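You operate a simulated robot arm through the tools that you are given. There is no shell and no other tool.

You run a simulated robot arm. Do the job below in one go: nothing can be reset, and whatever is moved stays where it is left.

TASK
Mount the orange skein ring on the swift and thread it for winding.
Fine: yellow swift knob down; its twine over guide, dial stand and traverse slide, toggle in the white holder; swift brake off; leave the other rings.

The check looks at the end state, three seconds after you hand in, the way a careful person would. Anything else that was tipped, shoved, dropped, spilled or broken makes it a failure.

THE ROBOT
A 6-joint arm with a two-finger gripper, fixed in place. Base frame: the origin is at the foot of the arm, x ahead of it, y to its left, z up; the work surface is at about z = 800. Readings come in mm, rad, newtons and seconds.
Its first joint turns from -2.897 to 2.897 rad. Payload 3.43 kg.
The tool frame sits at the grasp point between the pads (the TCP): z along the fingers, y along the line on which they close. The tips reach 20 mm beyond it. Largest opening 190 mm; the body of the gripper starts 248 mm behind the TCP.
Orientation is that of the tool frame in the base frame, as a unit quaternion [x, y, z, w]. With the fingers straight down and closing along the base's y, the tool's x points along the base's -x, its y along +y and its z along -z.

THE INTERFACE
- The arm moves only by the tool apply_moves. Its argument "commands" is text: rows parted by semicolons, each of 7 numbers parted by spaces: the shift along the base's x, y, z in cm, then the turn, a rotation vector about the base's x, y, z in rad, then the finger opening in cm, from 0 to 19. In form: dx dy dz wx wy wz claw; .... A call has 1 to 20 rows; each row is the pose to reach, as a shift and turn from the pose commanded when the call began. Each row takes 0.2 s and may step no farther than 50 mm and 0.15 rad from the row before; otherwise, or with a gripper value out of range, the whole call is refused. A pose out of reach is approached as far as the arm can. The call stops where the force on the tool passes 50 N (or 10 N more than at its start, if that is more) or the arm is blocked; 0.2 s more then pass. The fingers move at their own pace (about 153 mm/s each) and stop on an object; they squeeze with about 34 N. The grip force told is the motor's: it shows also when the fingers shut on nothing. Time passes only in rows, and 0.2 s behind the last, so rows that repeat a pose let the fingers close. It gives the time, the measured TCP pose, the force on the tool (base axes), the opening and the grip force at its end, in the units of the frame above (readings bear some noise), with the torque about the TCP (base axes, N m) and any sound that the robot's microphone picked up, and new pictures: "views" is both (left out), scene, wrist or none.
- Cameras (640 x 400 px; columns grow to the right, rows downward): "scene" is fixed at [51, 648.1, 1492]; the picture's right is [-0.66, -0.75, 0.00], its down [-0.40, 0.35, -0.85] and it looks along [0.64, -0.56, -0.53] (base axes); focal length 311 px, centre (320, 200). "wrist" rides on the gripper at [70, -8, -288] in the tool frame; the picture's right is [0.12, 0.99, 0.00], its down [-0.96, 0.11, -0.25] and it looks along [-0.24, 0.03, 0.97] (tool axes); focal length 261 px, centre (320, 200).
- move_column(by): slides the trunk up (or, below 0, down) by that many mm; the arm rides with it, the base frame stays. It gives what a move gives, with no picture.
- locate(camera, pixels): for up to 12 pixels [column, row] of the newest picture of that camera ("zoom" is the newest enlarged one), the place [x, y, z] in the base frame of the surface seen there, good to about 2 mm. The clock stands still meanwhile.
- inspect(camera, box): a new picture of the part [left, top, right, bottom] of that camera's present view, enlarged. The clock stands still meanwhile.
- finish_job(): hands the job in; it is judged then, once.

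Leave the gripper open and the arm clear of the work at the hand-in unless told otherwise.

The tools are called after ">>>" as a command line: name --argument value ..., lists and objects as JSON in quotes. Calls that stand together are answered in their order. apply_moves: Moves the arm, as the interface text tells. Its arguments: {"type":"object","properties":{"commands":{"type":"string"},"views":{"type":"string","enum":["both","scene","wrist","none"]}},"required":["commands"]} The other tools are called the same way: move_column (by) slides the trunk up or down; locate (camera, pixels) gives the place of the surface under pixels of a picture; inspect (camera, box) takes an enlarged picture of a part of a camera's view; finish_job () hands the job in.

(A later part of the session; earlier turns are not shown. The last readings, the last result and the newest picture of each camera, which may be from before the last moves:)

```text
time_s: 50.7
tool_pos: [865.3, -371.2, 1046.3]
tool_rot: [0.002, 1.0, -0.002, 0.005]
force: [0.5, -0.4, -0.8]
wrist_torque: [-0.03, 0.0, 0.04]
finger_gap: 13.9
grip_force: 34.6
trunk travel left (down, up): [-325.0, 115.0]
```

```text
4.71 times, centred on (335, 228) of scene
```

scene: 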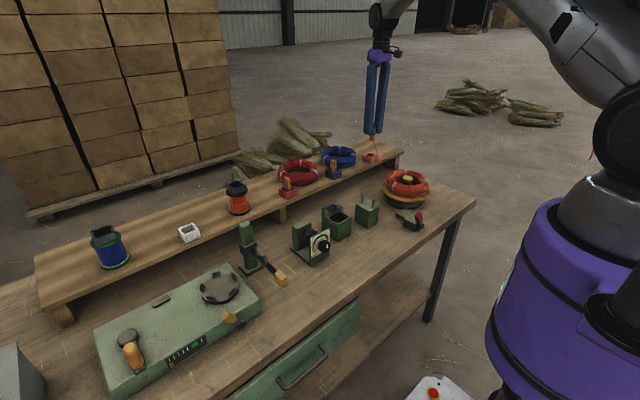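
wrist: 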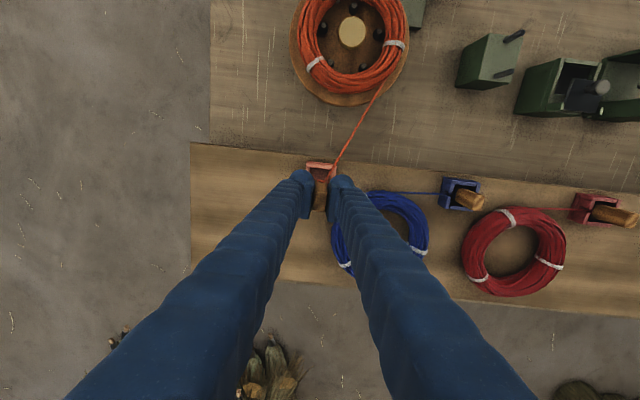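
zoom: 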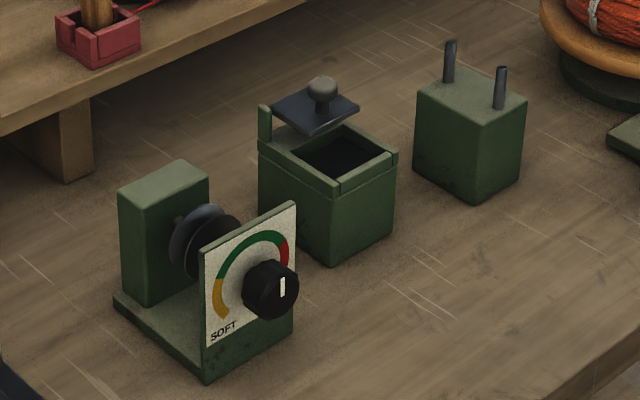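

I'll locate the station details in this zoom.

>>> locate --camera "zoom" --pixels '[[451, 43], [449, 80], [502, 69], [499, 106], [470, 95], [322, 85], [355, 105], [275, 107], [312, 132], [264, 108], [265, 145], [395, 157]]'

>>> locate --camera "zoom" --pixels '[[204, 207], [190, 230], [225, 222], [225, 240], [177, 240], [178, 218], [180, 162], [208, 175], [293, 205], [201, 250], [275, 285], [120, 300]]'

>>> inspect --camera "scene" --box '[305, 218, 345, 258]'

```text
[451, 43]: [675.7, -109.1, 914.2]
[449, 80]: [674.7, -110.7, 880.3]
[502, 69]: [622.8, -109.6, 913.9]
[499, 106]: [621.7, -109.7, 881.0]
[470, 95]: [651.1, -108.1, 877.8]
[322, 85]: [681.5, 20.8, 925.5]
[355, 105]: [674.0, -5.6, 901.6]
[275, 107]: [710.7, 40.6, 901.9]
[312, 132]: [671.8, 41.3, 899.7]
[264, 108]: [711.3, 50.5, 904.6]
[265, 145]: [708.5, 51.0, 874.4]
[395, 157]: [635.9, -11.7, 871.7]
```

```text
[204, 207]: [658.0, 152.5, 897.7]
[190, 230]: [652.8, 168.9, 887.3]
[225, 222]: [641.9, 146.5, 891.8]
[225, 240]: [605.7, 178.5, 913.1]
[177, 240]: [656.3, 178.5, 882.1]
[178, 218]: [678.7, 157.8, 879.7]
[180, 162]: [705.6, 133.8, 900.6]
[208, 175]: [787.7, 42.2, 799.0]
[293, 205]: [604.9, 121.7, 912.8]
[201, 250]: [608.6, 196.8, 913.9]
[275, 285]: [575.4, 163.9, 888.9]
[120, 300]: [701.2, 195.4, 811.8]
```

```text
10.00 times, centred on (325, 238) of scene
```

zoom: 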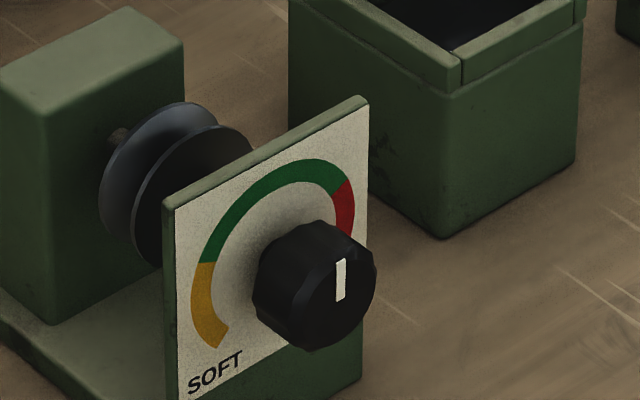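

Stations: guide pegs at x=622 and 675, y≈-110, tops 914, block top 879. The box lid spans x 672–711 with its knob to z≈926, so the lane at x≈648 is beside the lid. The discs are near x≈650, y≈160. I carry the toggle high to just before the guide, then look from above.

>>> apply_moves --commands "-3.5 3.5 0 0 0 0 0.5; -7 7 0 0 0 0 0.5; -10.5 10.5 0 0 0 0 0.5; -14 13 0 0 0 0 0.5; -18 15.5 0 0 0 0 0.5; -21.7 17.5 0 0 0 0 0.5; -21.7 17.5 0 0 0 0 0.5"

>>> inspect --camera "wrist" --box '[360, 60, 640, 240]'

>>> inspect --camera "scene" --box '[320, 110, 450, 240]'

```text
time_s: 52.3
tool_pos: [647.4, -197.9, 1046.9]
tool_rot: [0.003, 1.0, -0.002, 0.004]
force: [-1.2, -0.4, 0.0]
wrist_torque: [-0.03, 0.02, 0.02]
finger_gap: 14.2
grip_force: 34.0
trunk travel left (down, up): [-325.0, 115.0]
```

scene: 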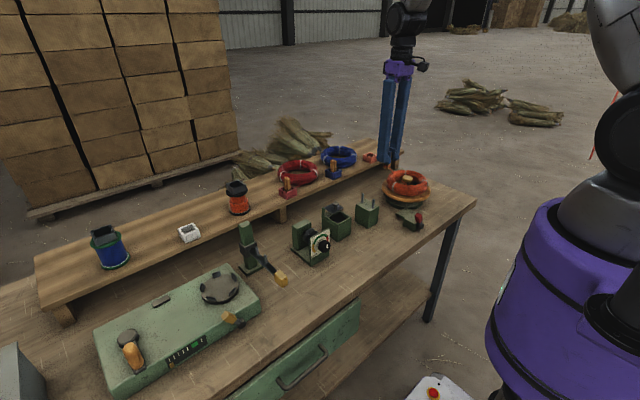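
wrist: 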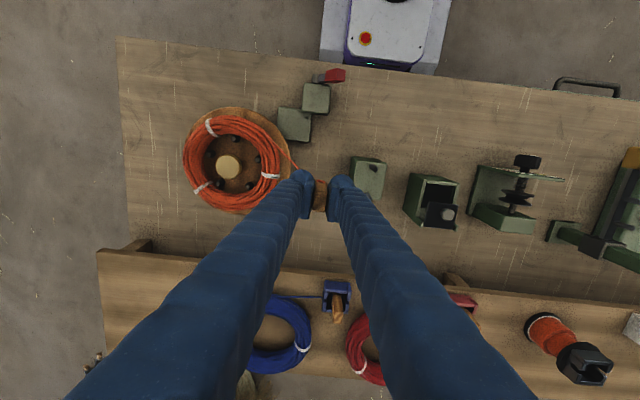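

```text
2.22 times, centred on (500, 150) of wrist
```

zoom: 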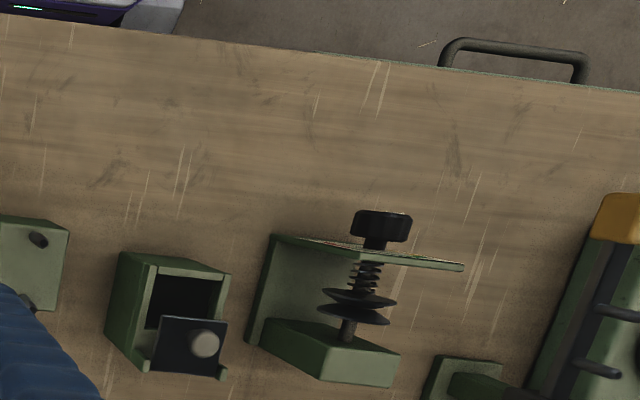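

```text
3.08 times, centred on (385, 175) of scene
```

zoom: 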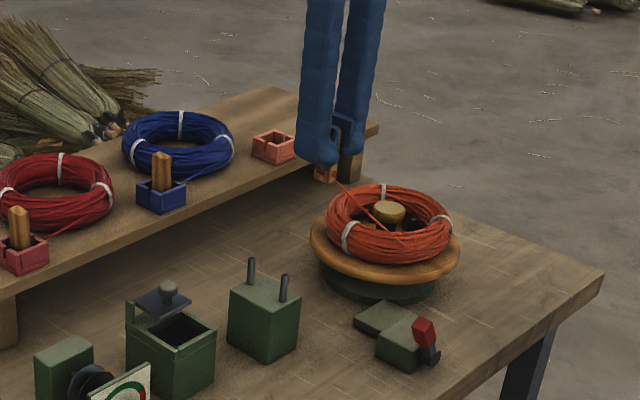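

In the wrist zoom the two tension discs are at rows ~298 and ~316, column ~357. I'll locate the discs, the shaft, and the traverse arm with its pegs.

>>> locate --camera "zoom" --pixels '[[352, 292], [340, 296], [375, 300], [340, 313], [365, 318], [354, 307], [348, 330], [300, 340], [360, 375], [440, 264], [300, 240], [265, 325]]'

>>> inspect --camera "scene" --box '[295, 220, 335, 255]'

```text
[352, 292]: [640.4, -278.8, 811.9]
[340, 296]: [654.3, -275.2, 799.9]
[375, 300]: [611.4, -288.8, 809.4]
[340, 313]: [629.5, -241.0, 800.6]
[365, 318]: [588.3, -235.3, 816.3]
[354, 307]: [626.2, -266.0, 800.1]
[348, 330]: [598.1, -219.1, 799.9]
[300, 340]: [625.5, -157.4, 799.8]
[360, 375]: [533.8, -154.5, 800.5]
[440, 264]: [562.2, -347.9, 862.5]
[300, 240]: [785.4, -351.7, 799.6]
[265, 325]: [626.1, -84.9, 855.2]
```

```text
11.43 times, centred on (315, 238) of scene
```

zoom: 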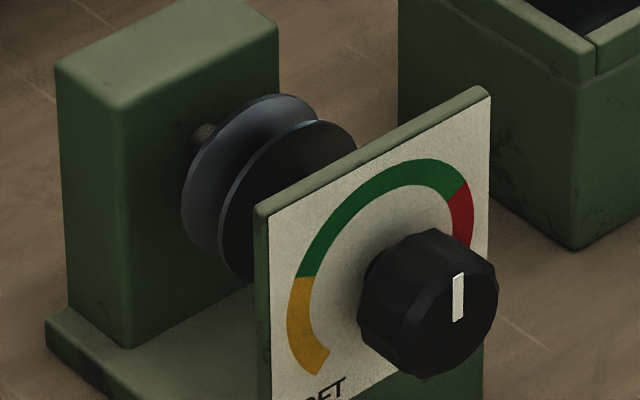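

Those points came from the scene zoom, since the newest enlarged picture is what counts. I'll re-take the wrist zoom and locate on that.

>>> inspect --camera "wrist" --box '[470, 130, 570, 230]'

```text
4.00 times, centred on (520, 180) of wrist
```

zoom: 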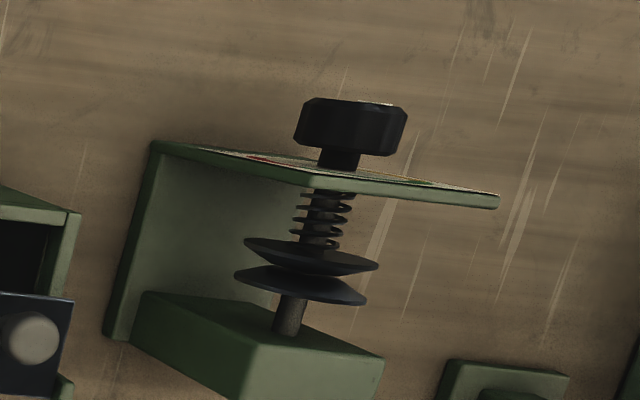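

>>> locate --camera "zoom" --pixels '[[245, 242], [310, 246], [377, 264], [237, 273], [300, 280], [363, 300], [310, 271], [290, 320], [330, 170], [495, 205], [155, 145], [320, 240]]'

>>> inspect --camera "wrist" --box '[540, 140, 640, 280]'

```text
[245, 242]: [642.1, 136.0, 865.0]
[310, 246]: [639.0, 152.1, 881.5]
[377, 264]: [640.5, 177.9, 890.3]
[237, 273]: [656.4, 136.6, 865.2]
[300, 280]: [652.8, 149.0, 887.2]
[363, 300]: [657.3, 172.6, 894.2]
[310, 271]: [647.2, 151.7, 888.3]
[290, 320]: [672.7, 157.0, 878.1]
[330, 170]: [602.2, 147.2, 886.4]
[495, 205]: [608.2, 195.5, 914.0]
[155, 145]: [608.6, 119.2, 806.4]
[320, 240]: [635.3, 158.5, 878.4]
```

```text
2.86 times, centred on (590, 210) of wrist
```

zoom: 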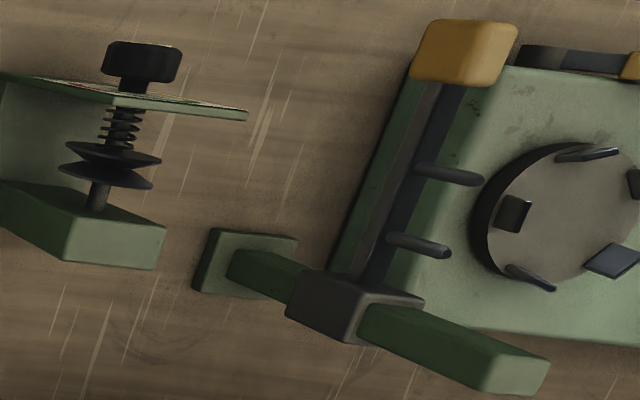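

The discs flare apart: rims at x≈641 and 657, meeting at x≈649, centre y≈157, top z≈897. So the twine must drop in at x≈649. Next I locate the traverse pegs and arm.

>>> locate --camera "zoom" --pixels '[[478, 180], [420, 167], [446, 252], [392, 237], [400, 200], [440, 100], [465, 45], [350, 300], [500, 340], [330, 260], [420, 60], [220, 240]]'

>>> inspect --camera "scene" --box '[225, 215, 305, 295]'

```text
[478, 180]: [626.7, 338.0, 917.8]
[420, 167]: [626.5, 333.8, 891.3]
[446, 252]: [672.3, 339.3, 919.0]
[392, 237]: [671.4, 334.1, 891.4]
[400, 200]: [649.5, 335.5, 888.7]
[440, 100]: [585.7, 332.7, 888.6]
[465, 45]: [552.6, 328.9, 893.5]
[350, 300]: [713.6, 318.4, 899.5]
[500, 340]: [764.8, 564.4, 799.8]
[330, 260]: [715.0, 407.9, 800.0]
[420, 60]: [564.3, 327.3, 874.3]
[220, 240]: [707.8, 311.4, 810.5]
```

```text
5.00 times, centred on (265, 255) of scene
```

zoom: 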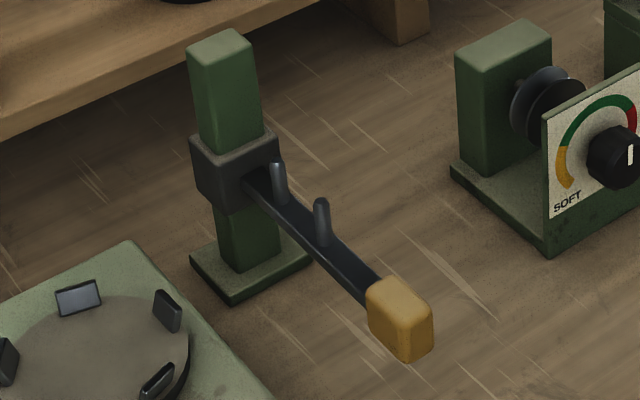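

All stations line up on x≈649: traverse pegs at x=627 and 672, y≈336, tops 918, arm top 889. I descend now to TCP z≈945 at y≈-190, so the toggle bottom is about 899 and the tips about 925. Then I pass between the guide pegs to y≈-50.

>>> apply_moves --commands "0.1 0.4 -3.5 0 0 0 0.5; 0.1 0.8 -7 0 0 0 0.5; 0.1 0.8 -10.2 0 0 0 0.5; 0.1 4 -10.2 0 0 0 0.5; 0.1 7.5 -10.2 0 0 0 0.5; 0.1 11 -10.2 0 0 0 0.5; 0.1 14.7 -10.2 0 0 0 0.5; 0.1 14.7 -10.2 0 0 0 0.5"

>>> inspect --camera "scene" --box '[310, 140, 430, 250]'

```text
time_s: 54.1
tool_pos: [648.6, -47.3, 946.4]
tool_rot: [0.002, 1.0, -0.003, 0.005]
force: [0.1, 0.0, -0.9]
wrist_torque: [-0.11, 0.03, -0.01]
finger_gap: 14.0
grip_force: 34.0
trunk travel left (down, up): [-325.0, 115.0]
```

scene: 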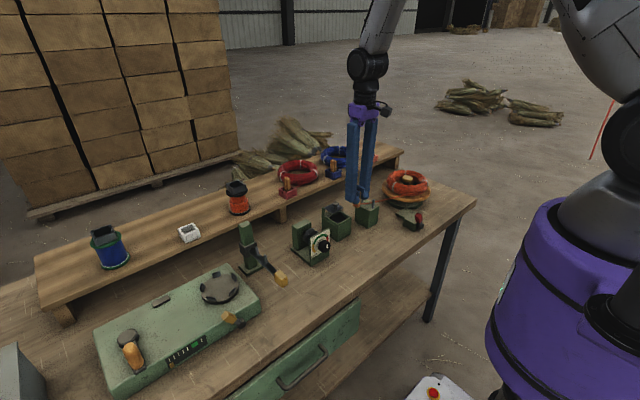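
wrist: 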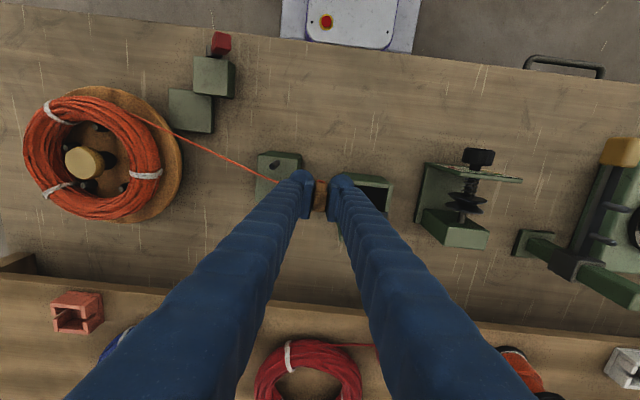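

```text
3.64 times, centred on (370, 195) of scene
```

zoom: 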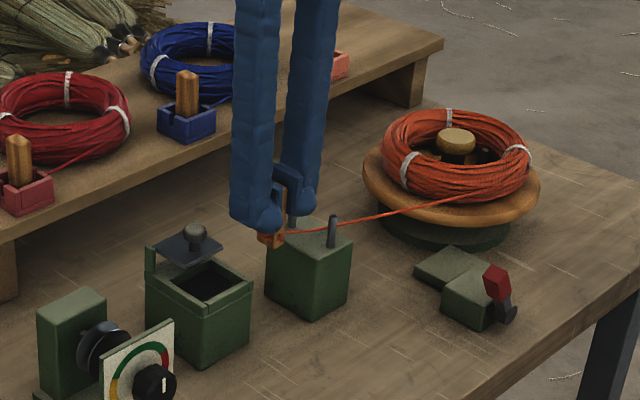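

The twine runs from the ring between the guide pegs to the toggle. I lower the toggle here so the twine lies down on the guide block between the pegs, then look.

>>> apply_moves --commands "0 0 -1.5 0 0 0 0.5; 0 0 -3 0 0 0 0.5; 0 0 -3.4 0 0 0 0.5; 0 0 -3.4 0 0 0 0.5"

>>> inspect --camera "scene" --box '[340, 170, 420, 240]'

>>> inspect --camera "wrist" --box '[150, 80, 330, 220]'

```text
time_s: 55.1
tool_pos: [648.5, -49.3, 911.7]
tool_rot: [0.002, 1.0, -0.003, 0.005]
force: [0.6, 0.3, -0.2]
wrist_torque: [0.0, -0.02, -0.01]
finger_gap: 14.1
grip_force: 34.1
trunk travel left (down, up): [-325.0, 115.0]
```

scene: 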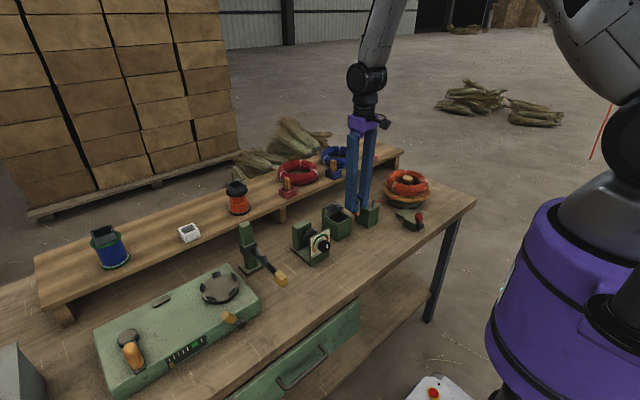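
wrist: 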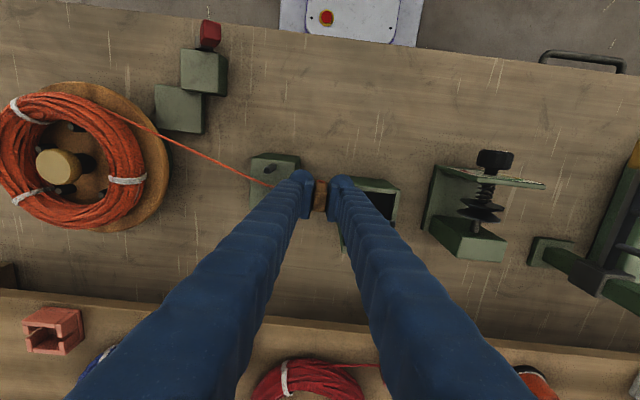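

```text
5.71 times, centred on (380, 205) of scene
```

zoom: 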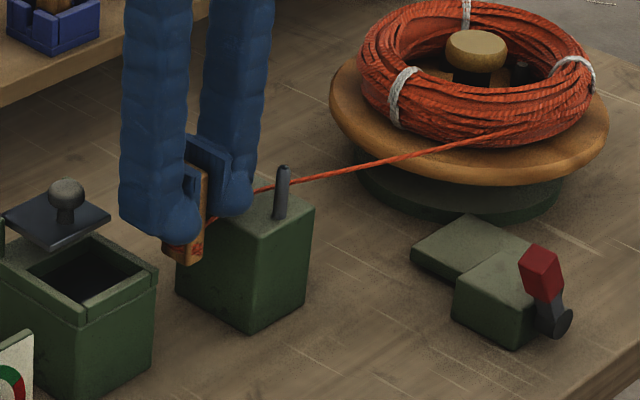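

```text
2.86 times, centred on (240, 150) of wrist
```

zoom: 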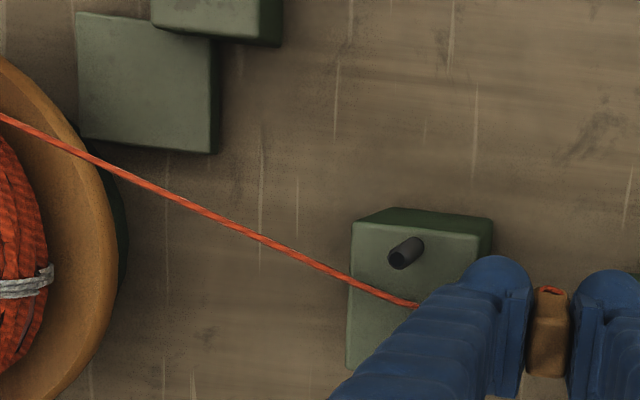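

The twine now bends over the guide block between the pegs. I raise to TCP z≈952 and travel along the lane over the box and the discs. I end at (655,235), because the twine bears on the front guide peg at x≈627 and so crosses the discs at x≈649.

>>> apply_moves --commands "0 0 2 0 0 0 0.5; 0 0 4 0 0 0 0.5; 0 4 4 0 0 0 0.5; 0 8 4 0 0 0 0.5; 0 12 4 0 0 0 0.5; 0 16 4 0 0 0 0.5; 0 20 4 0 0 0 0.5; 0.3 24 4 0 0 0 0.5; 0.6 28.4 4 0 0 0 0.5; 0.6 28.4 4 0 0 0 0.5"

>>> inspect --camera "scene" --box '[270, 150, 430, 280]'

>>> inspect --camera "wrist" --box '[80, 80, 330, 240]'

```text
time_s: 57.3
tool_pos: [655.3, 235.1, 951.1]
tool_rot: [0.002, 1.0, -0.003, 0.004]
force: [0.8, 0.8, 0.0]
wrist_torque: [-0.09, -0.02, 0.0]
finger_gap: 13.8
grip_force: 34.0
trunk travel left (down, up): [-325.0, 115.0]
```

scene: 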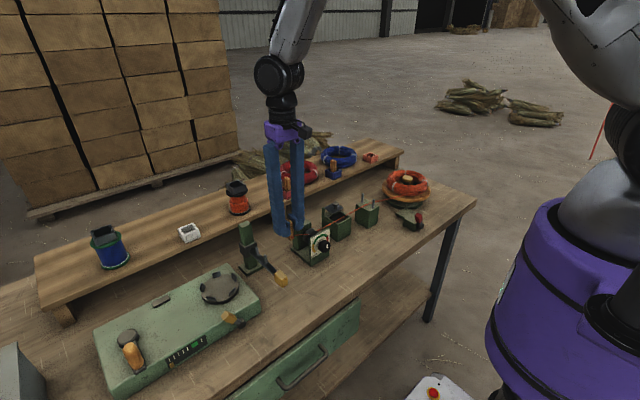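
wrist: 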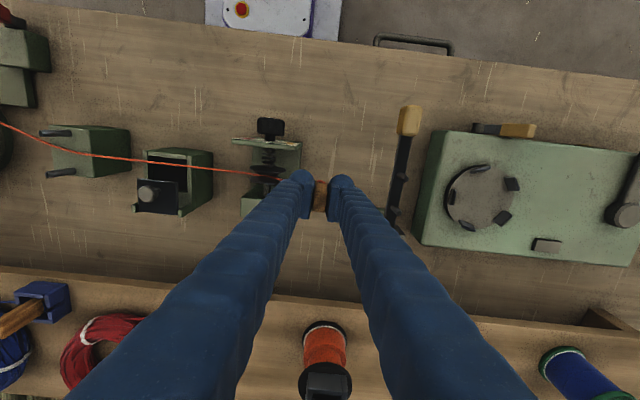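

```text
3.08 times, centred on (350, 215) of scene
```

zoom: 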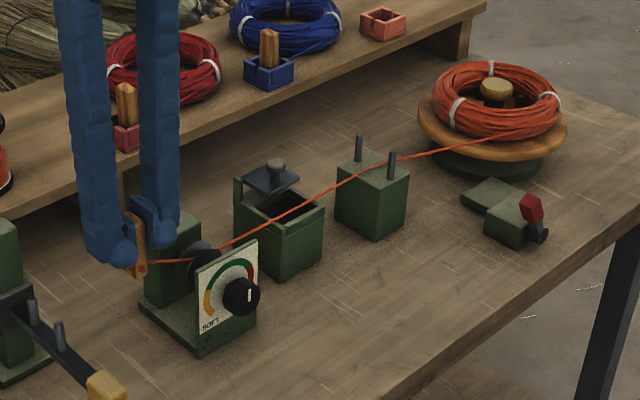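

```text
2.50 times, centred on (205, 160) of wrist
```

zoom: 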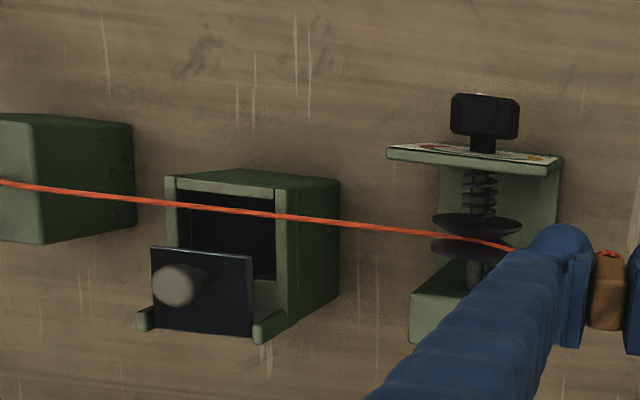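

The twine crosses right above the disc gap. I lower the toggle so the twine settles between the discs.

>>> apply_moves --commands "0 0 -1.5 0 0 0 0.5; 0 0 -3 0 0 0 0.5; 0 0 -4.2 0 0 0 0.5; 0 0 -5.2 0 0 0 0.5; 0 0 -5.2 0 0 0 0.5"

>>> inspect --camera "scene" --box '[280, 190, 380, 280]'

>>> inspect --camera "wrist" --box '[180, 90, 340, 230]'

```text
time_s: 58.5
tool_pos: [654.6, 234.9, 898.6]
tool_rot: [0.002, 1.0, -0.003, 0.004]
force: [0.6, 0.5, -0.8]
wrist_torque: [0.01, -0.05, -0.01]
finger_gap: 13.9
grip_force: 34.1
trunk travel left (down, up): [-325.0, 115.0]
```

scene: 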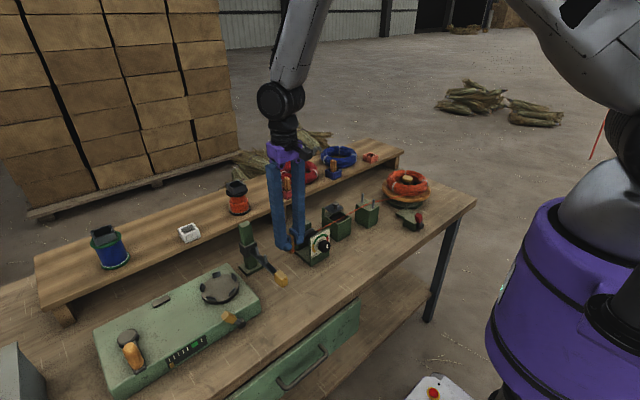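
wrist: 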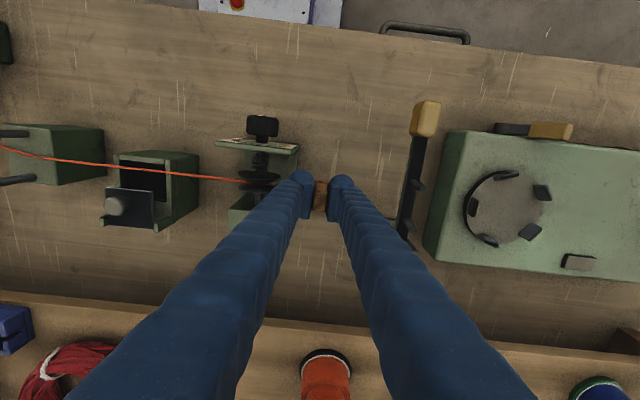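

```text
4.44 times, centred on (330, 235) of scene
```

zoom: 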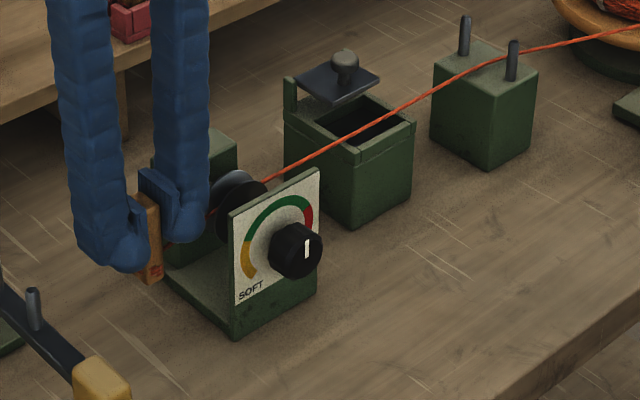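

```text
2.86 times, centred on (260, 160) of wrist
```

zoom: 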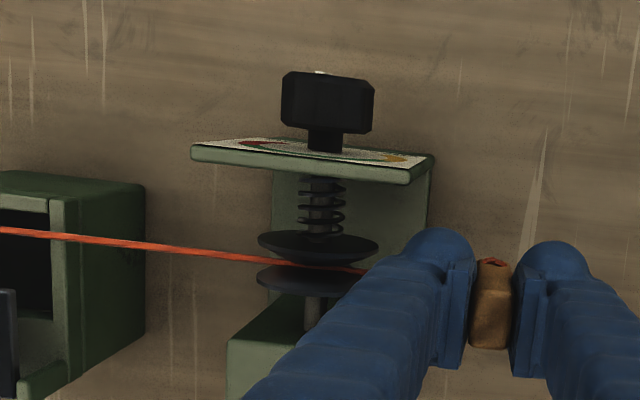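

The twine now passes between the two discs. Before crossing the traverse arm, I check heights of the winder machine beyond it and the white holder.

>>> locate --camera "scene" --pixels '[[220, 288], [205, 283], [236, 275], [222, 272], [246, 290], [214, 266], [160, 302], [229, 317], [247, 224], [245, 245], [258, 248], [282, 277]]'

>>> inspect --camera "scene" --box '[170, 215, 210, 250]'

```text
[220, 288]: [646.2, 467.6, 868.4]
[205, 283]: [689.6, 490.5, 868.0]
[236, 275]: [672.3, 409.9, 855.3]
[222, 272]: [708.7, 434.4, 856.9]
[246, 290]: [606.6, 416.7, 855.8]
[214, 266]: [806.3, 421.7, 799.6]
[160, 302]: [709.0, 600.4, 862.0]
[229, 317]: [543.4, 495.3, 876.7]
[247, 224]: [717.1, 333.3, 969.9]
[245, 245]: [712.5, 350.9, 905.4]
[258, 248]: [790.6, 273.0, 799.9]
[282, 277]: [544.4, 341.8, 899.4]
```

```text
11.43 times, centred on (190, 232) of scene
```

zoom: 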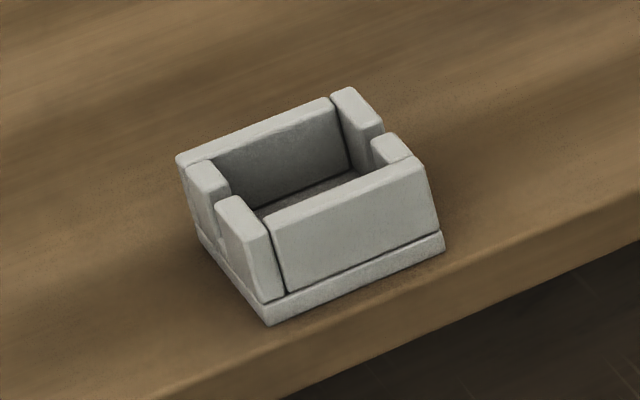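

>>> locate --camera "zoom" --pixels '[[182, 158], [328, 100], [345, 90], [380, 128], [385, 138], [420, 162], [270, 222], [280, 290], [226, 200], [205, 168], [320, 190], [345, 190]]'

```text
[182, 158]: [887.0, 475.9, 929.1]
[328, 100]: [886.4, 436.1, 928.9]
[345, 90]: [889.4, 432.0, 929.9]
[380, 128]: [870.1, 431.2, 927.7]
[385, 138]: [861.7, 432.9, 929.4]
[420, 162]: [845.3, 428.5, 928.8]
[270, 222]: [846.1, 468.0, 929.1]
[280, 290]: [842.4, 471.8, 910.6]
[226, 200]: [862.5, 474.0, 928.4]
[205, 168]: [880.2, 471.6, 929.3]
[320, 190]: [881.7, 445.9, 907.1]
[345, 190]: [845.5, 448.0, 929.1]
```

The white holder's centre is about (866,452), with walls to z 929 and slots in its ±y walls, the same layout as the orange one. I raise to TCP≈946 and cross between the traverse pegs at x=649 to y≈390.

>>> apply_moves --commands "-0.2 1 2.5 0 0 0 0.5; -0.5 2 4.75 0 0 0 0.5; -0.5 5 4.75 0 0 0 0.5; -0.5 8.5 4.75 0 0 0 0.5; -0.5 12 4.75 0 0 0 0.5; -0.5 15.5 4.75 0 0 0 0.5; -0.5 15.5 4.75 0 0 0 0.5"

>>> inspect --camera "scene" --box '[210, 170, 350, 290]'

>>> inspect --camera "wrist" --box '[120, 90, 340, 230]'

```text
time_s: 60.1
tool_pos: [649.6, 390.6, 945.4]
tool_rot: [0.002, 1.0, -0.002, 0.004]
force: [-0.9, -0.4, 0.1]
wrist_torque: [-0.07, -0.01, -0.04]
finger_gap: 14.0
grip_force: 34.4
trunk travel left (down, up): [-325.0, 115.0]
```

scene: 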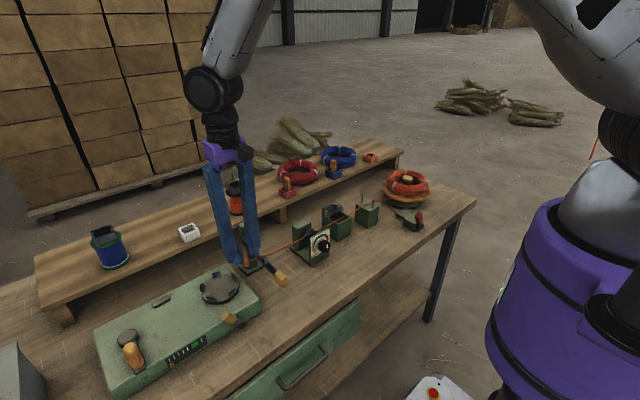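
wrist: 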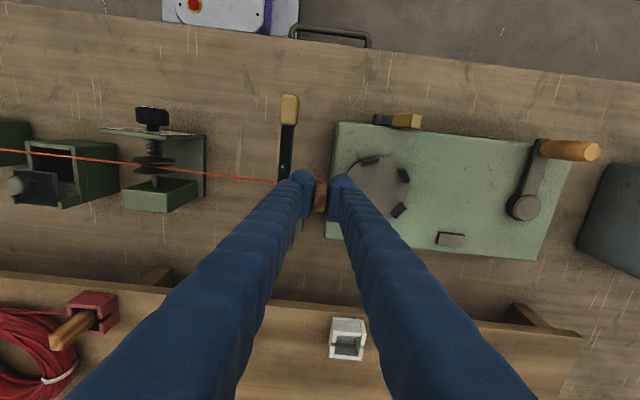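

```text
3.33 times, centred on (280, 230) of scene
```

zoom: 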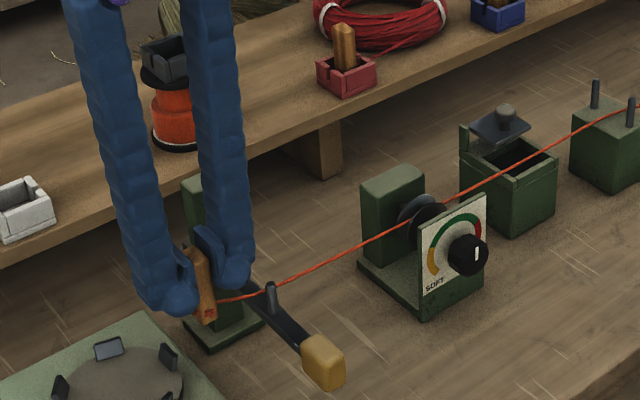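

```text
2.86 times, centred on (230, 160) of wrist
```

zoom: 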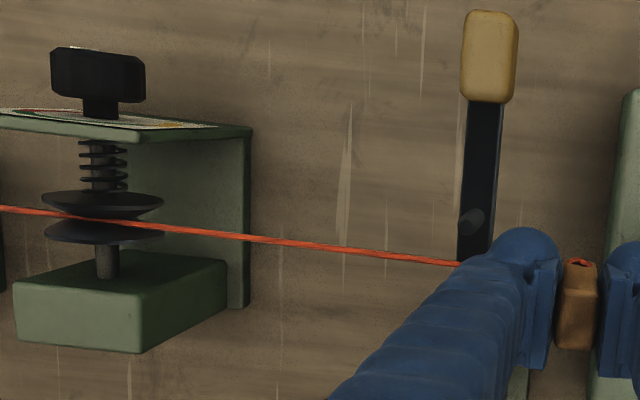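

The twine crosses between the traverse pegs and still enters between the discs. I lower here so the twine rests on the slide arm between its pegs.

>>> apply_moves --commands "0 0 -1.5 0 0 0 0.5; 0 0 -3.0 0 0 0 0.5; 0 0 -3.0 0 0 0 0.5"

>>> inspect --camera "scene" --box '[210, 170, 350, 290]'

>>> inspect --camera "wrist" --box '[120, 90, 340, 230]'

```text
time_s: 60.9
tool_pos: [649.8, 390.2, 915.9]
tool_rot: [0.002, 1.0, -0.003, 0.004]
force: [-0.7, 0.3, -0.1]
wrist_torque: [0.02, -0.04, 0.01]
finger_gap: 14.1
grip_force: 33.6
trunk travel left (down, up): [-325.0, 115.0]
```

scene: 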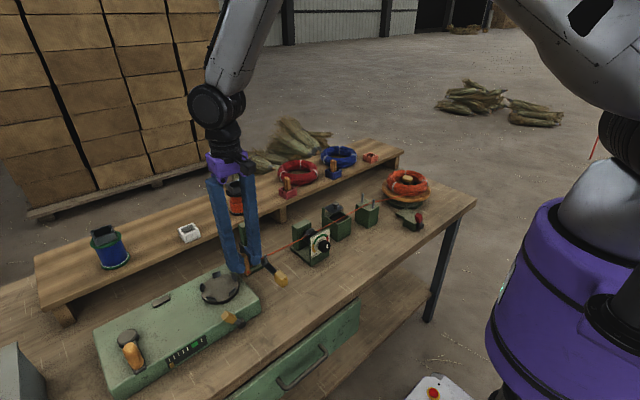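
wrist: 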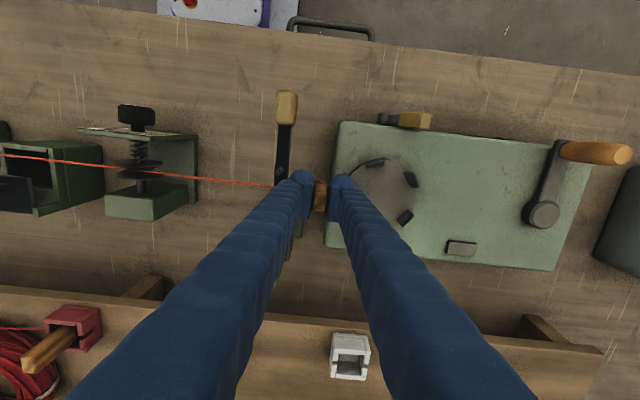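

```text
3.33 times, centred on (280, 230) of scene
```

zoom: 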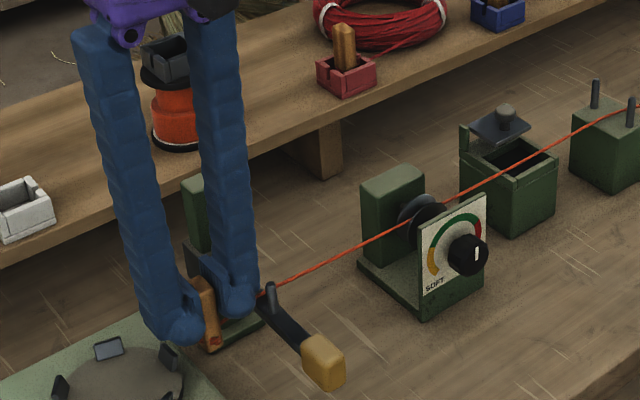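

```text
2.86 times, centred on (230, 160) of wrist
```

zoom: 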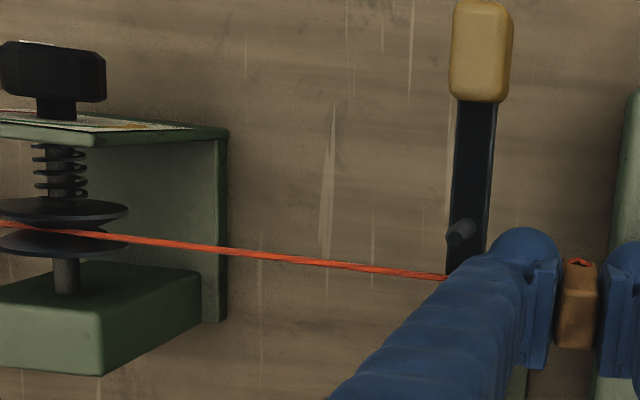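

The twine is on the arm between the pegs. To learn whether the stations hold the twine, I raise the toggle here without moving sideways and look at whether it lifts out.

>>> apply_moves --commands "0 0 3 0 0 0 0.5; 0 0 6.5 0 0 0 0.5; 0 0 6.5 0 0 0 0.5" --views "wrist"

>>> inspect --camera "scene" --box '[210, 170, 350, 290]'

>>> inspect --camera "scene" --box '[225, 215, 345, 285]'

```text
time_s: 61.7
tool_pos: [649.6, 389.2, 981.1]
tool_rot: [0.001, 1.0, -0.003, 0.005]
force: [0.0, -0.3, 0.0]
wrist_torque: [0.02, 0.01, 0.0]
finger_gap: 13.8
grip_force: 34.1
trunk travel left (down, up): [-325.0, 115.0]
```

wrist: 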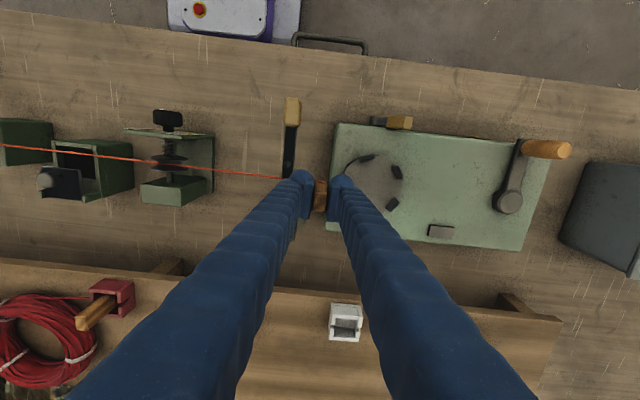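

```text
3.33 times, centred on (280, 230) of scene
```

zoom: 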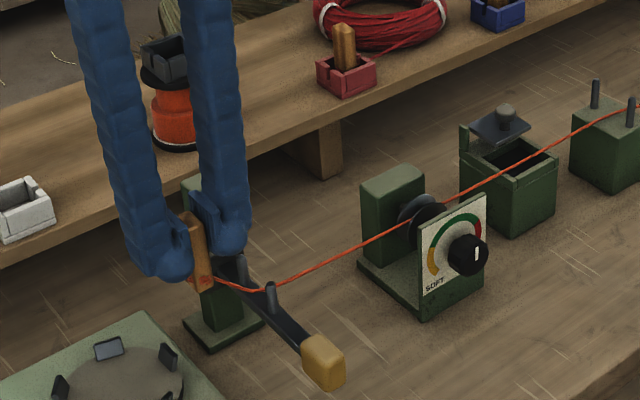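

```text
5.33 times, centred on (285, 250) of scene
```

zoom: 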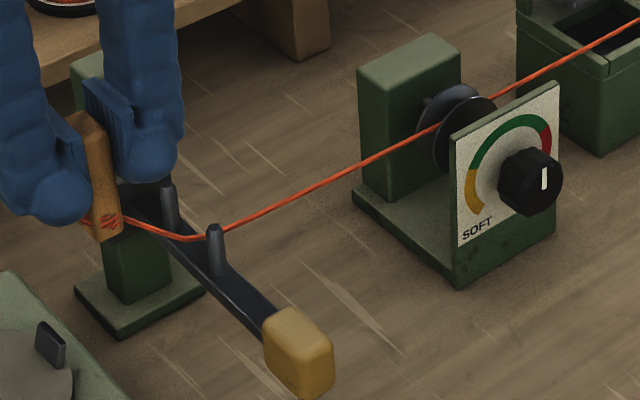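

The twine stays kinked down at the slide, so it is held between the pegs. I carry the toggle at this height around to above the white holder at (866,452).

>>> apply_moves --commands "0 4 0.5 0 0 0 0.5; 4 6 1 0 0 0 0.5; 8.5 6.2 1 0 0 0 0.5; 13 6.2 1 0 0 0 0.5; 17.5 6.2 1 0 0 0 0.5; 21.6 6.2 1 0 0 0 0.5; 21.6 6.2 1 0 0 0 0.5"

>>> inspect --camera "scene" --box '[150, 170, 290, 290]'

>>> inspect --camera "wrist" --box '[280, 140, 360, 220]'

```text
time_s: 63.3
tool_pos: [864.7, 451.9, 992.9]
tool_rot: [0.003, 1.0, -0.003, 0.005]
force: [0.3, 1.1, 0.7]
wrist_torque: [0.0, -0.04, 0.0]
finger_gap: 13.8
grip_force: 34.2
trunk travel left (down, up): [-325.0, 115.0]
```

scene: 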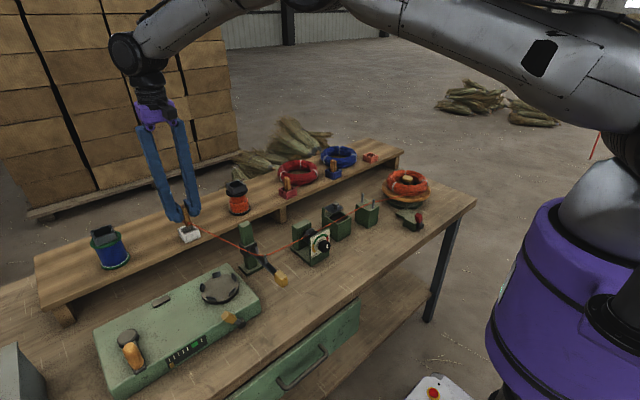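
wrist: 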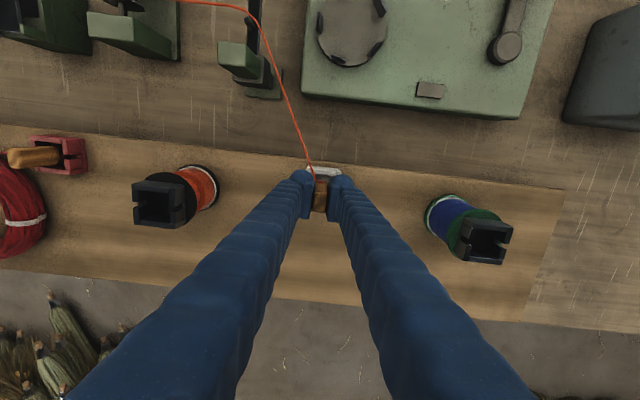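

```text
3.33 times, centred on (220, 230) of scene
```

zoom: 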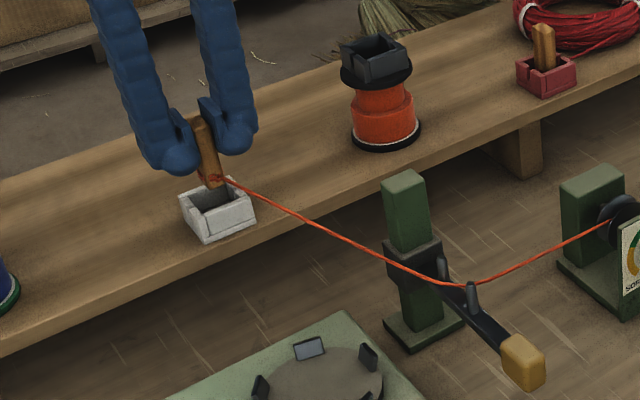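

```text
5.00 times, centred on (320, 180) of wrist
```

zoom: 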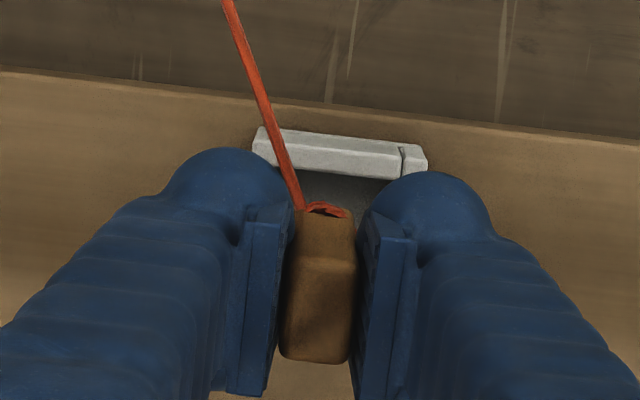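

It is over the holder. I'll verify the toggle bottom's position relative to the holder interior before lowering.

>>> inspect --camera "scene" --box '[165, 195, 215, 250]'

```text
7.27 times, centred on (190, 222) of scene
```

zoom: 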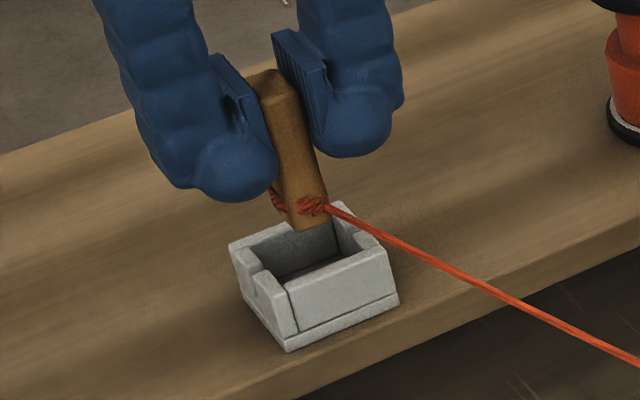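

>>> locate --camera "zoom" --pixels '[[305, 225], [292, 224], [325, 222], [305, 200], [318, 190], [290, 110], [263, 95], [300, 260], [340, 285], [255, 290]]'

```text
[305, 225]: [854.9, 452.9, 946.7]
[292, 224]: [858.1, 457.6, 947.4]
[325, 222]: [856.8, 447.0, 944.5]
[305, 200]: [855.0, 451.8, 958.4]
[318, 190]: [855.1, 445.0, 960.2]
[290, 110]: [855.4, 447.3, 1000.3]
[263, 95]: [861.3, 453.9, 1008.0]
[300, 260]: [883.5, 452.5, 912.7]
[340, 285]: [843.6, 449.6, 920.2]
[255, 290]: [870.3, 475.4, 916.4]
```

The toggle is vertical with its centre at about (866,451), well inside the holder opening. I lower 3.4 cm.

>>> apply_moves --commands "0 0 -1.5 0 0 0 0.5; 0 0 -2.5 0 0 0 0.5; 0 0 -3.2 0 0 0 0.5; 0 0 -3.5 0 0 0 0.5; 0 0 -3.5 0 0 0 0.5"

>>> inspect --camera "scene" --box '[165, 195, 215, 250]'

```text
time_s: 64.5
tool_pos: [865.6, 451.1, 957.0]
tool_rot: [0.002, 1.0, -0.002, 0.004]
force: [0.0, 0.3, -0.5]
wrist_torque: [0.0, -0.01, 0.01]
finger_gap: 14.2
grip_force: 34.1
trunk travel left (down, up): [-325.0, 115.0]
```

scene: 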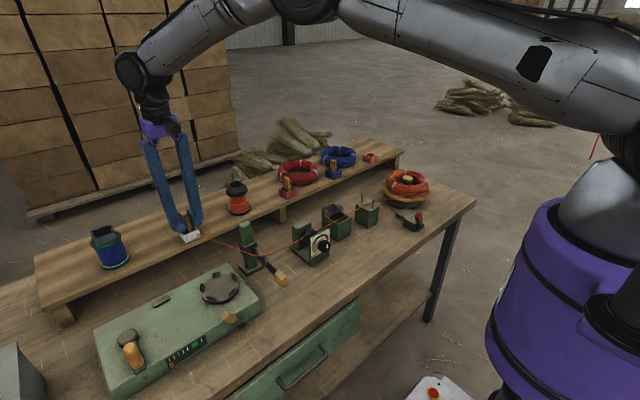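
wrist: 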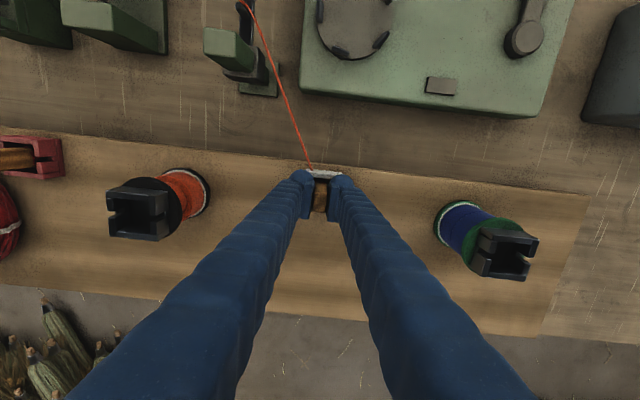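

```text
7.27 times, centred on (190, 222) of scene
```

zoom: 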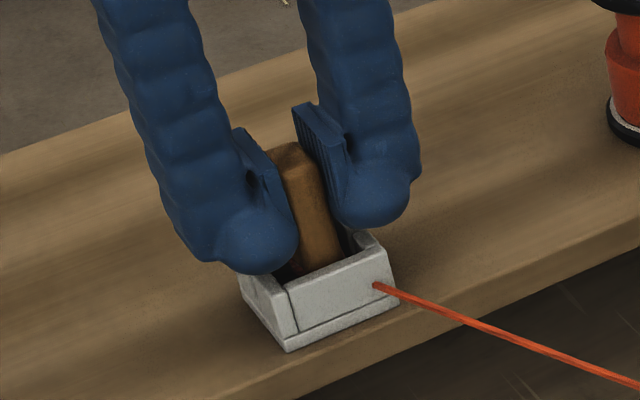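

The toggle is inside the holder. I ease down a few millimetres more to feel the floor.

>>> apply_moves --commands "0 0 -0.15 0 0 0 0.5; 0 0 -0.3 0 0 0 0.5; 0 0 -0.3 0 0 0 0.5" --views "none"

```text
time_s: 65.3
tool_pos: [865.4, 451.9, 956.3]
tool_rot: [0.002, 1.0, -0.001, 0.006]
force: [-1.5, -1.4, 20.0]
wrist_torque: [-0.01, 0.04, 0.0]
finger_gap: 14.1
grip_force: 34.5
trunk travel left (down, up): [-325.0, 115.0]
```

The floor is felt (20 N). I relax by 2 mm, then open the fingers to 5 cm, and rise straight up.

>>> apply_moves --commands "0 0 0.2 0 0 0 0.5; 0 0 0.2 0 0 0 2; 0 0 0.2 0 0 0 3.5; 0 0 0.2 0 0 0 5; 0 0 0.2 0 0 0 5"

>>> inspect --camera "scene" --box '[165, 195, 215, 250]'

```text
time_s: 66.5
tool_pos: [865.8, 452.6, 954.4]
tool_rot: [0.001, 1.0, -0.003, 0.004]
force: [-0.9, -0.3, -0.7]
wrist_torque: [0.01, -0.01, 0.03]
finger_gap: 49.9
grip_force: 0.0
trunk travel left (down, up): [-325.0, 115.0]
```

scene: 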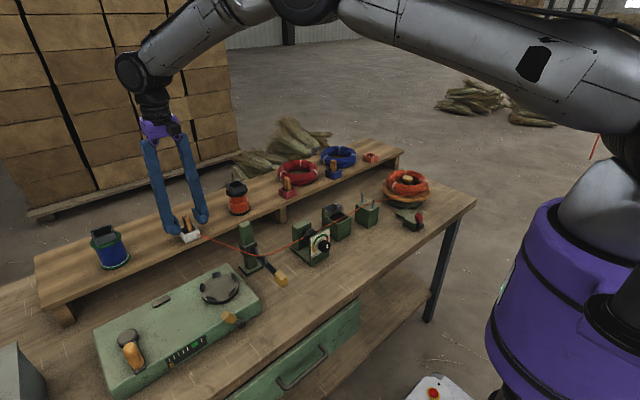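
wrist: 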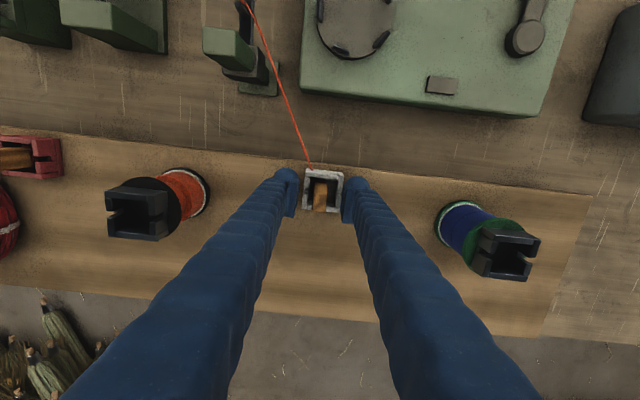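

```text
7.27 times, centred on (190, 222) of scene
```

zoom: 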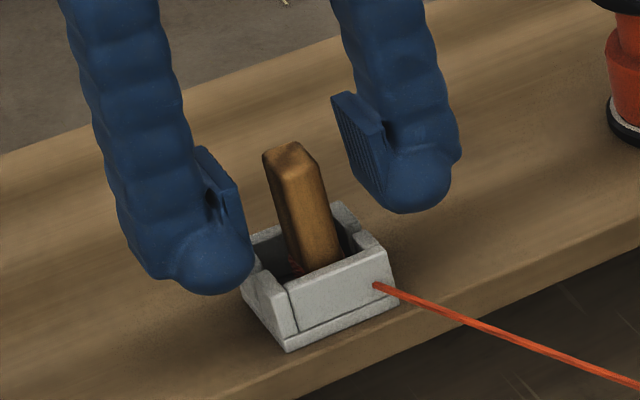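

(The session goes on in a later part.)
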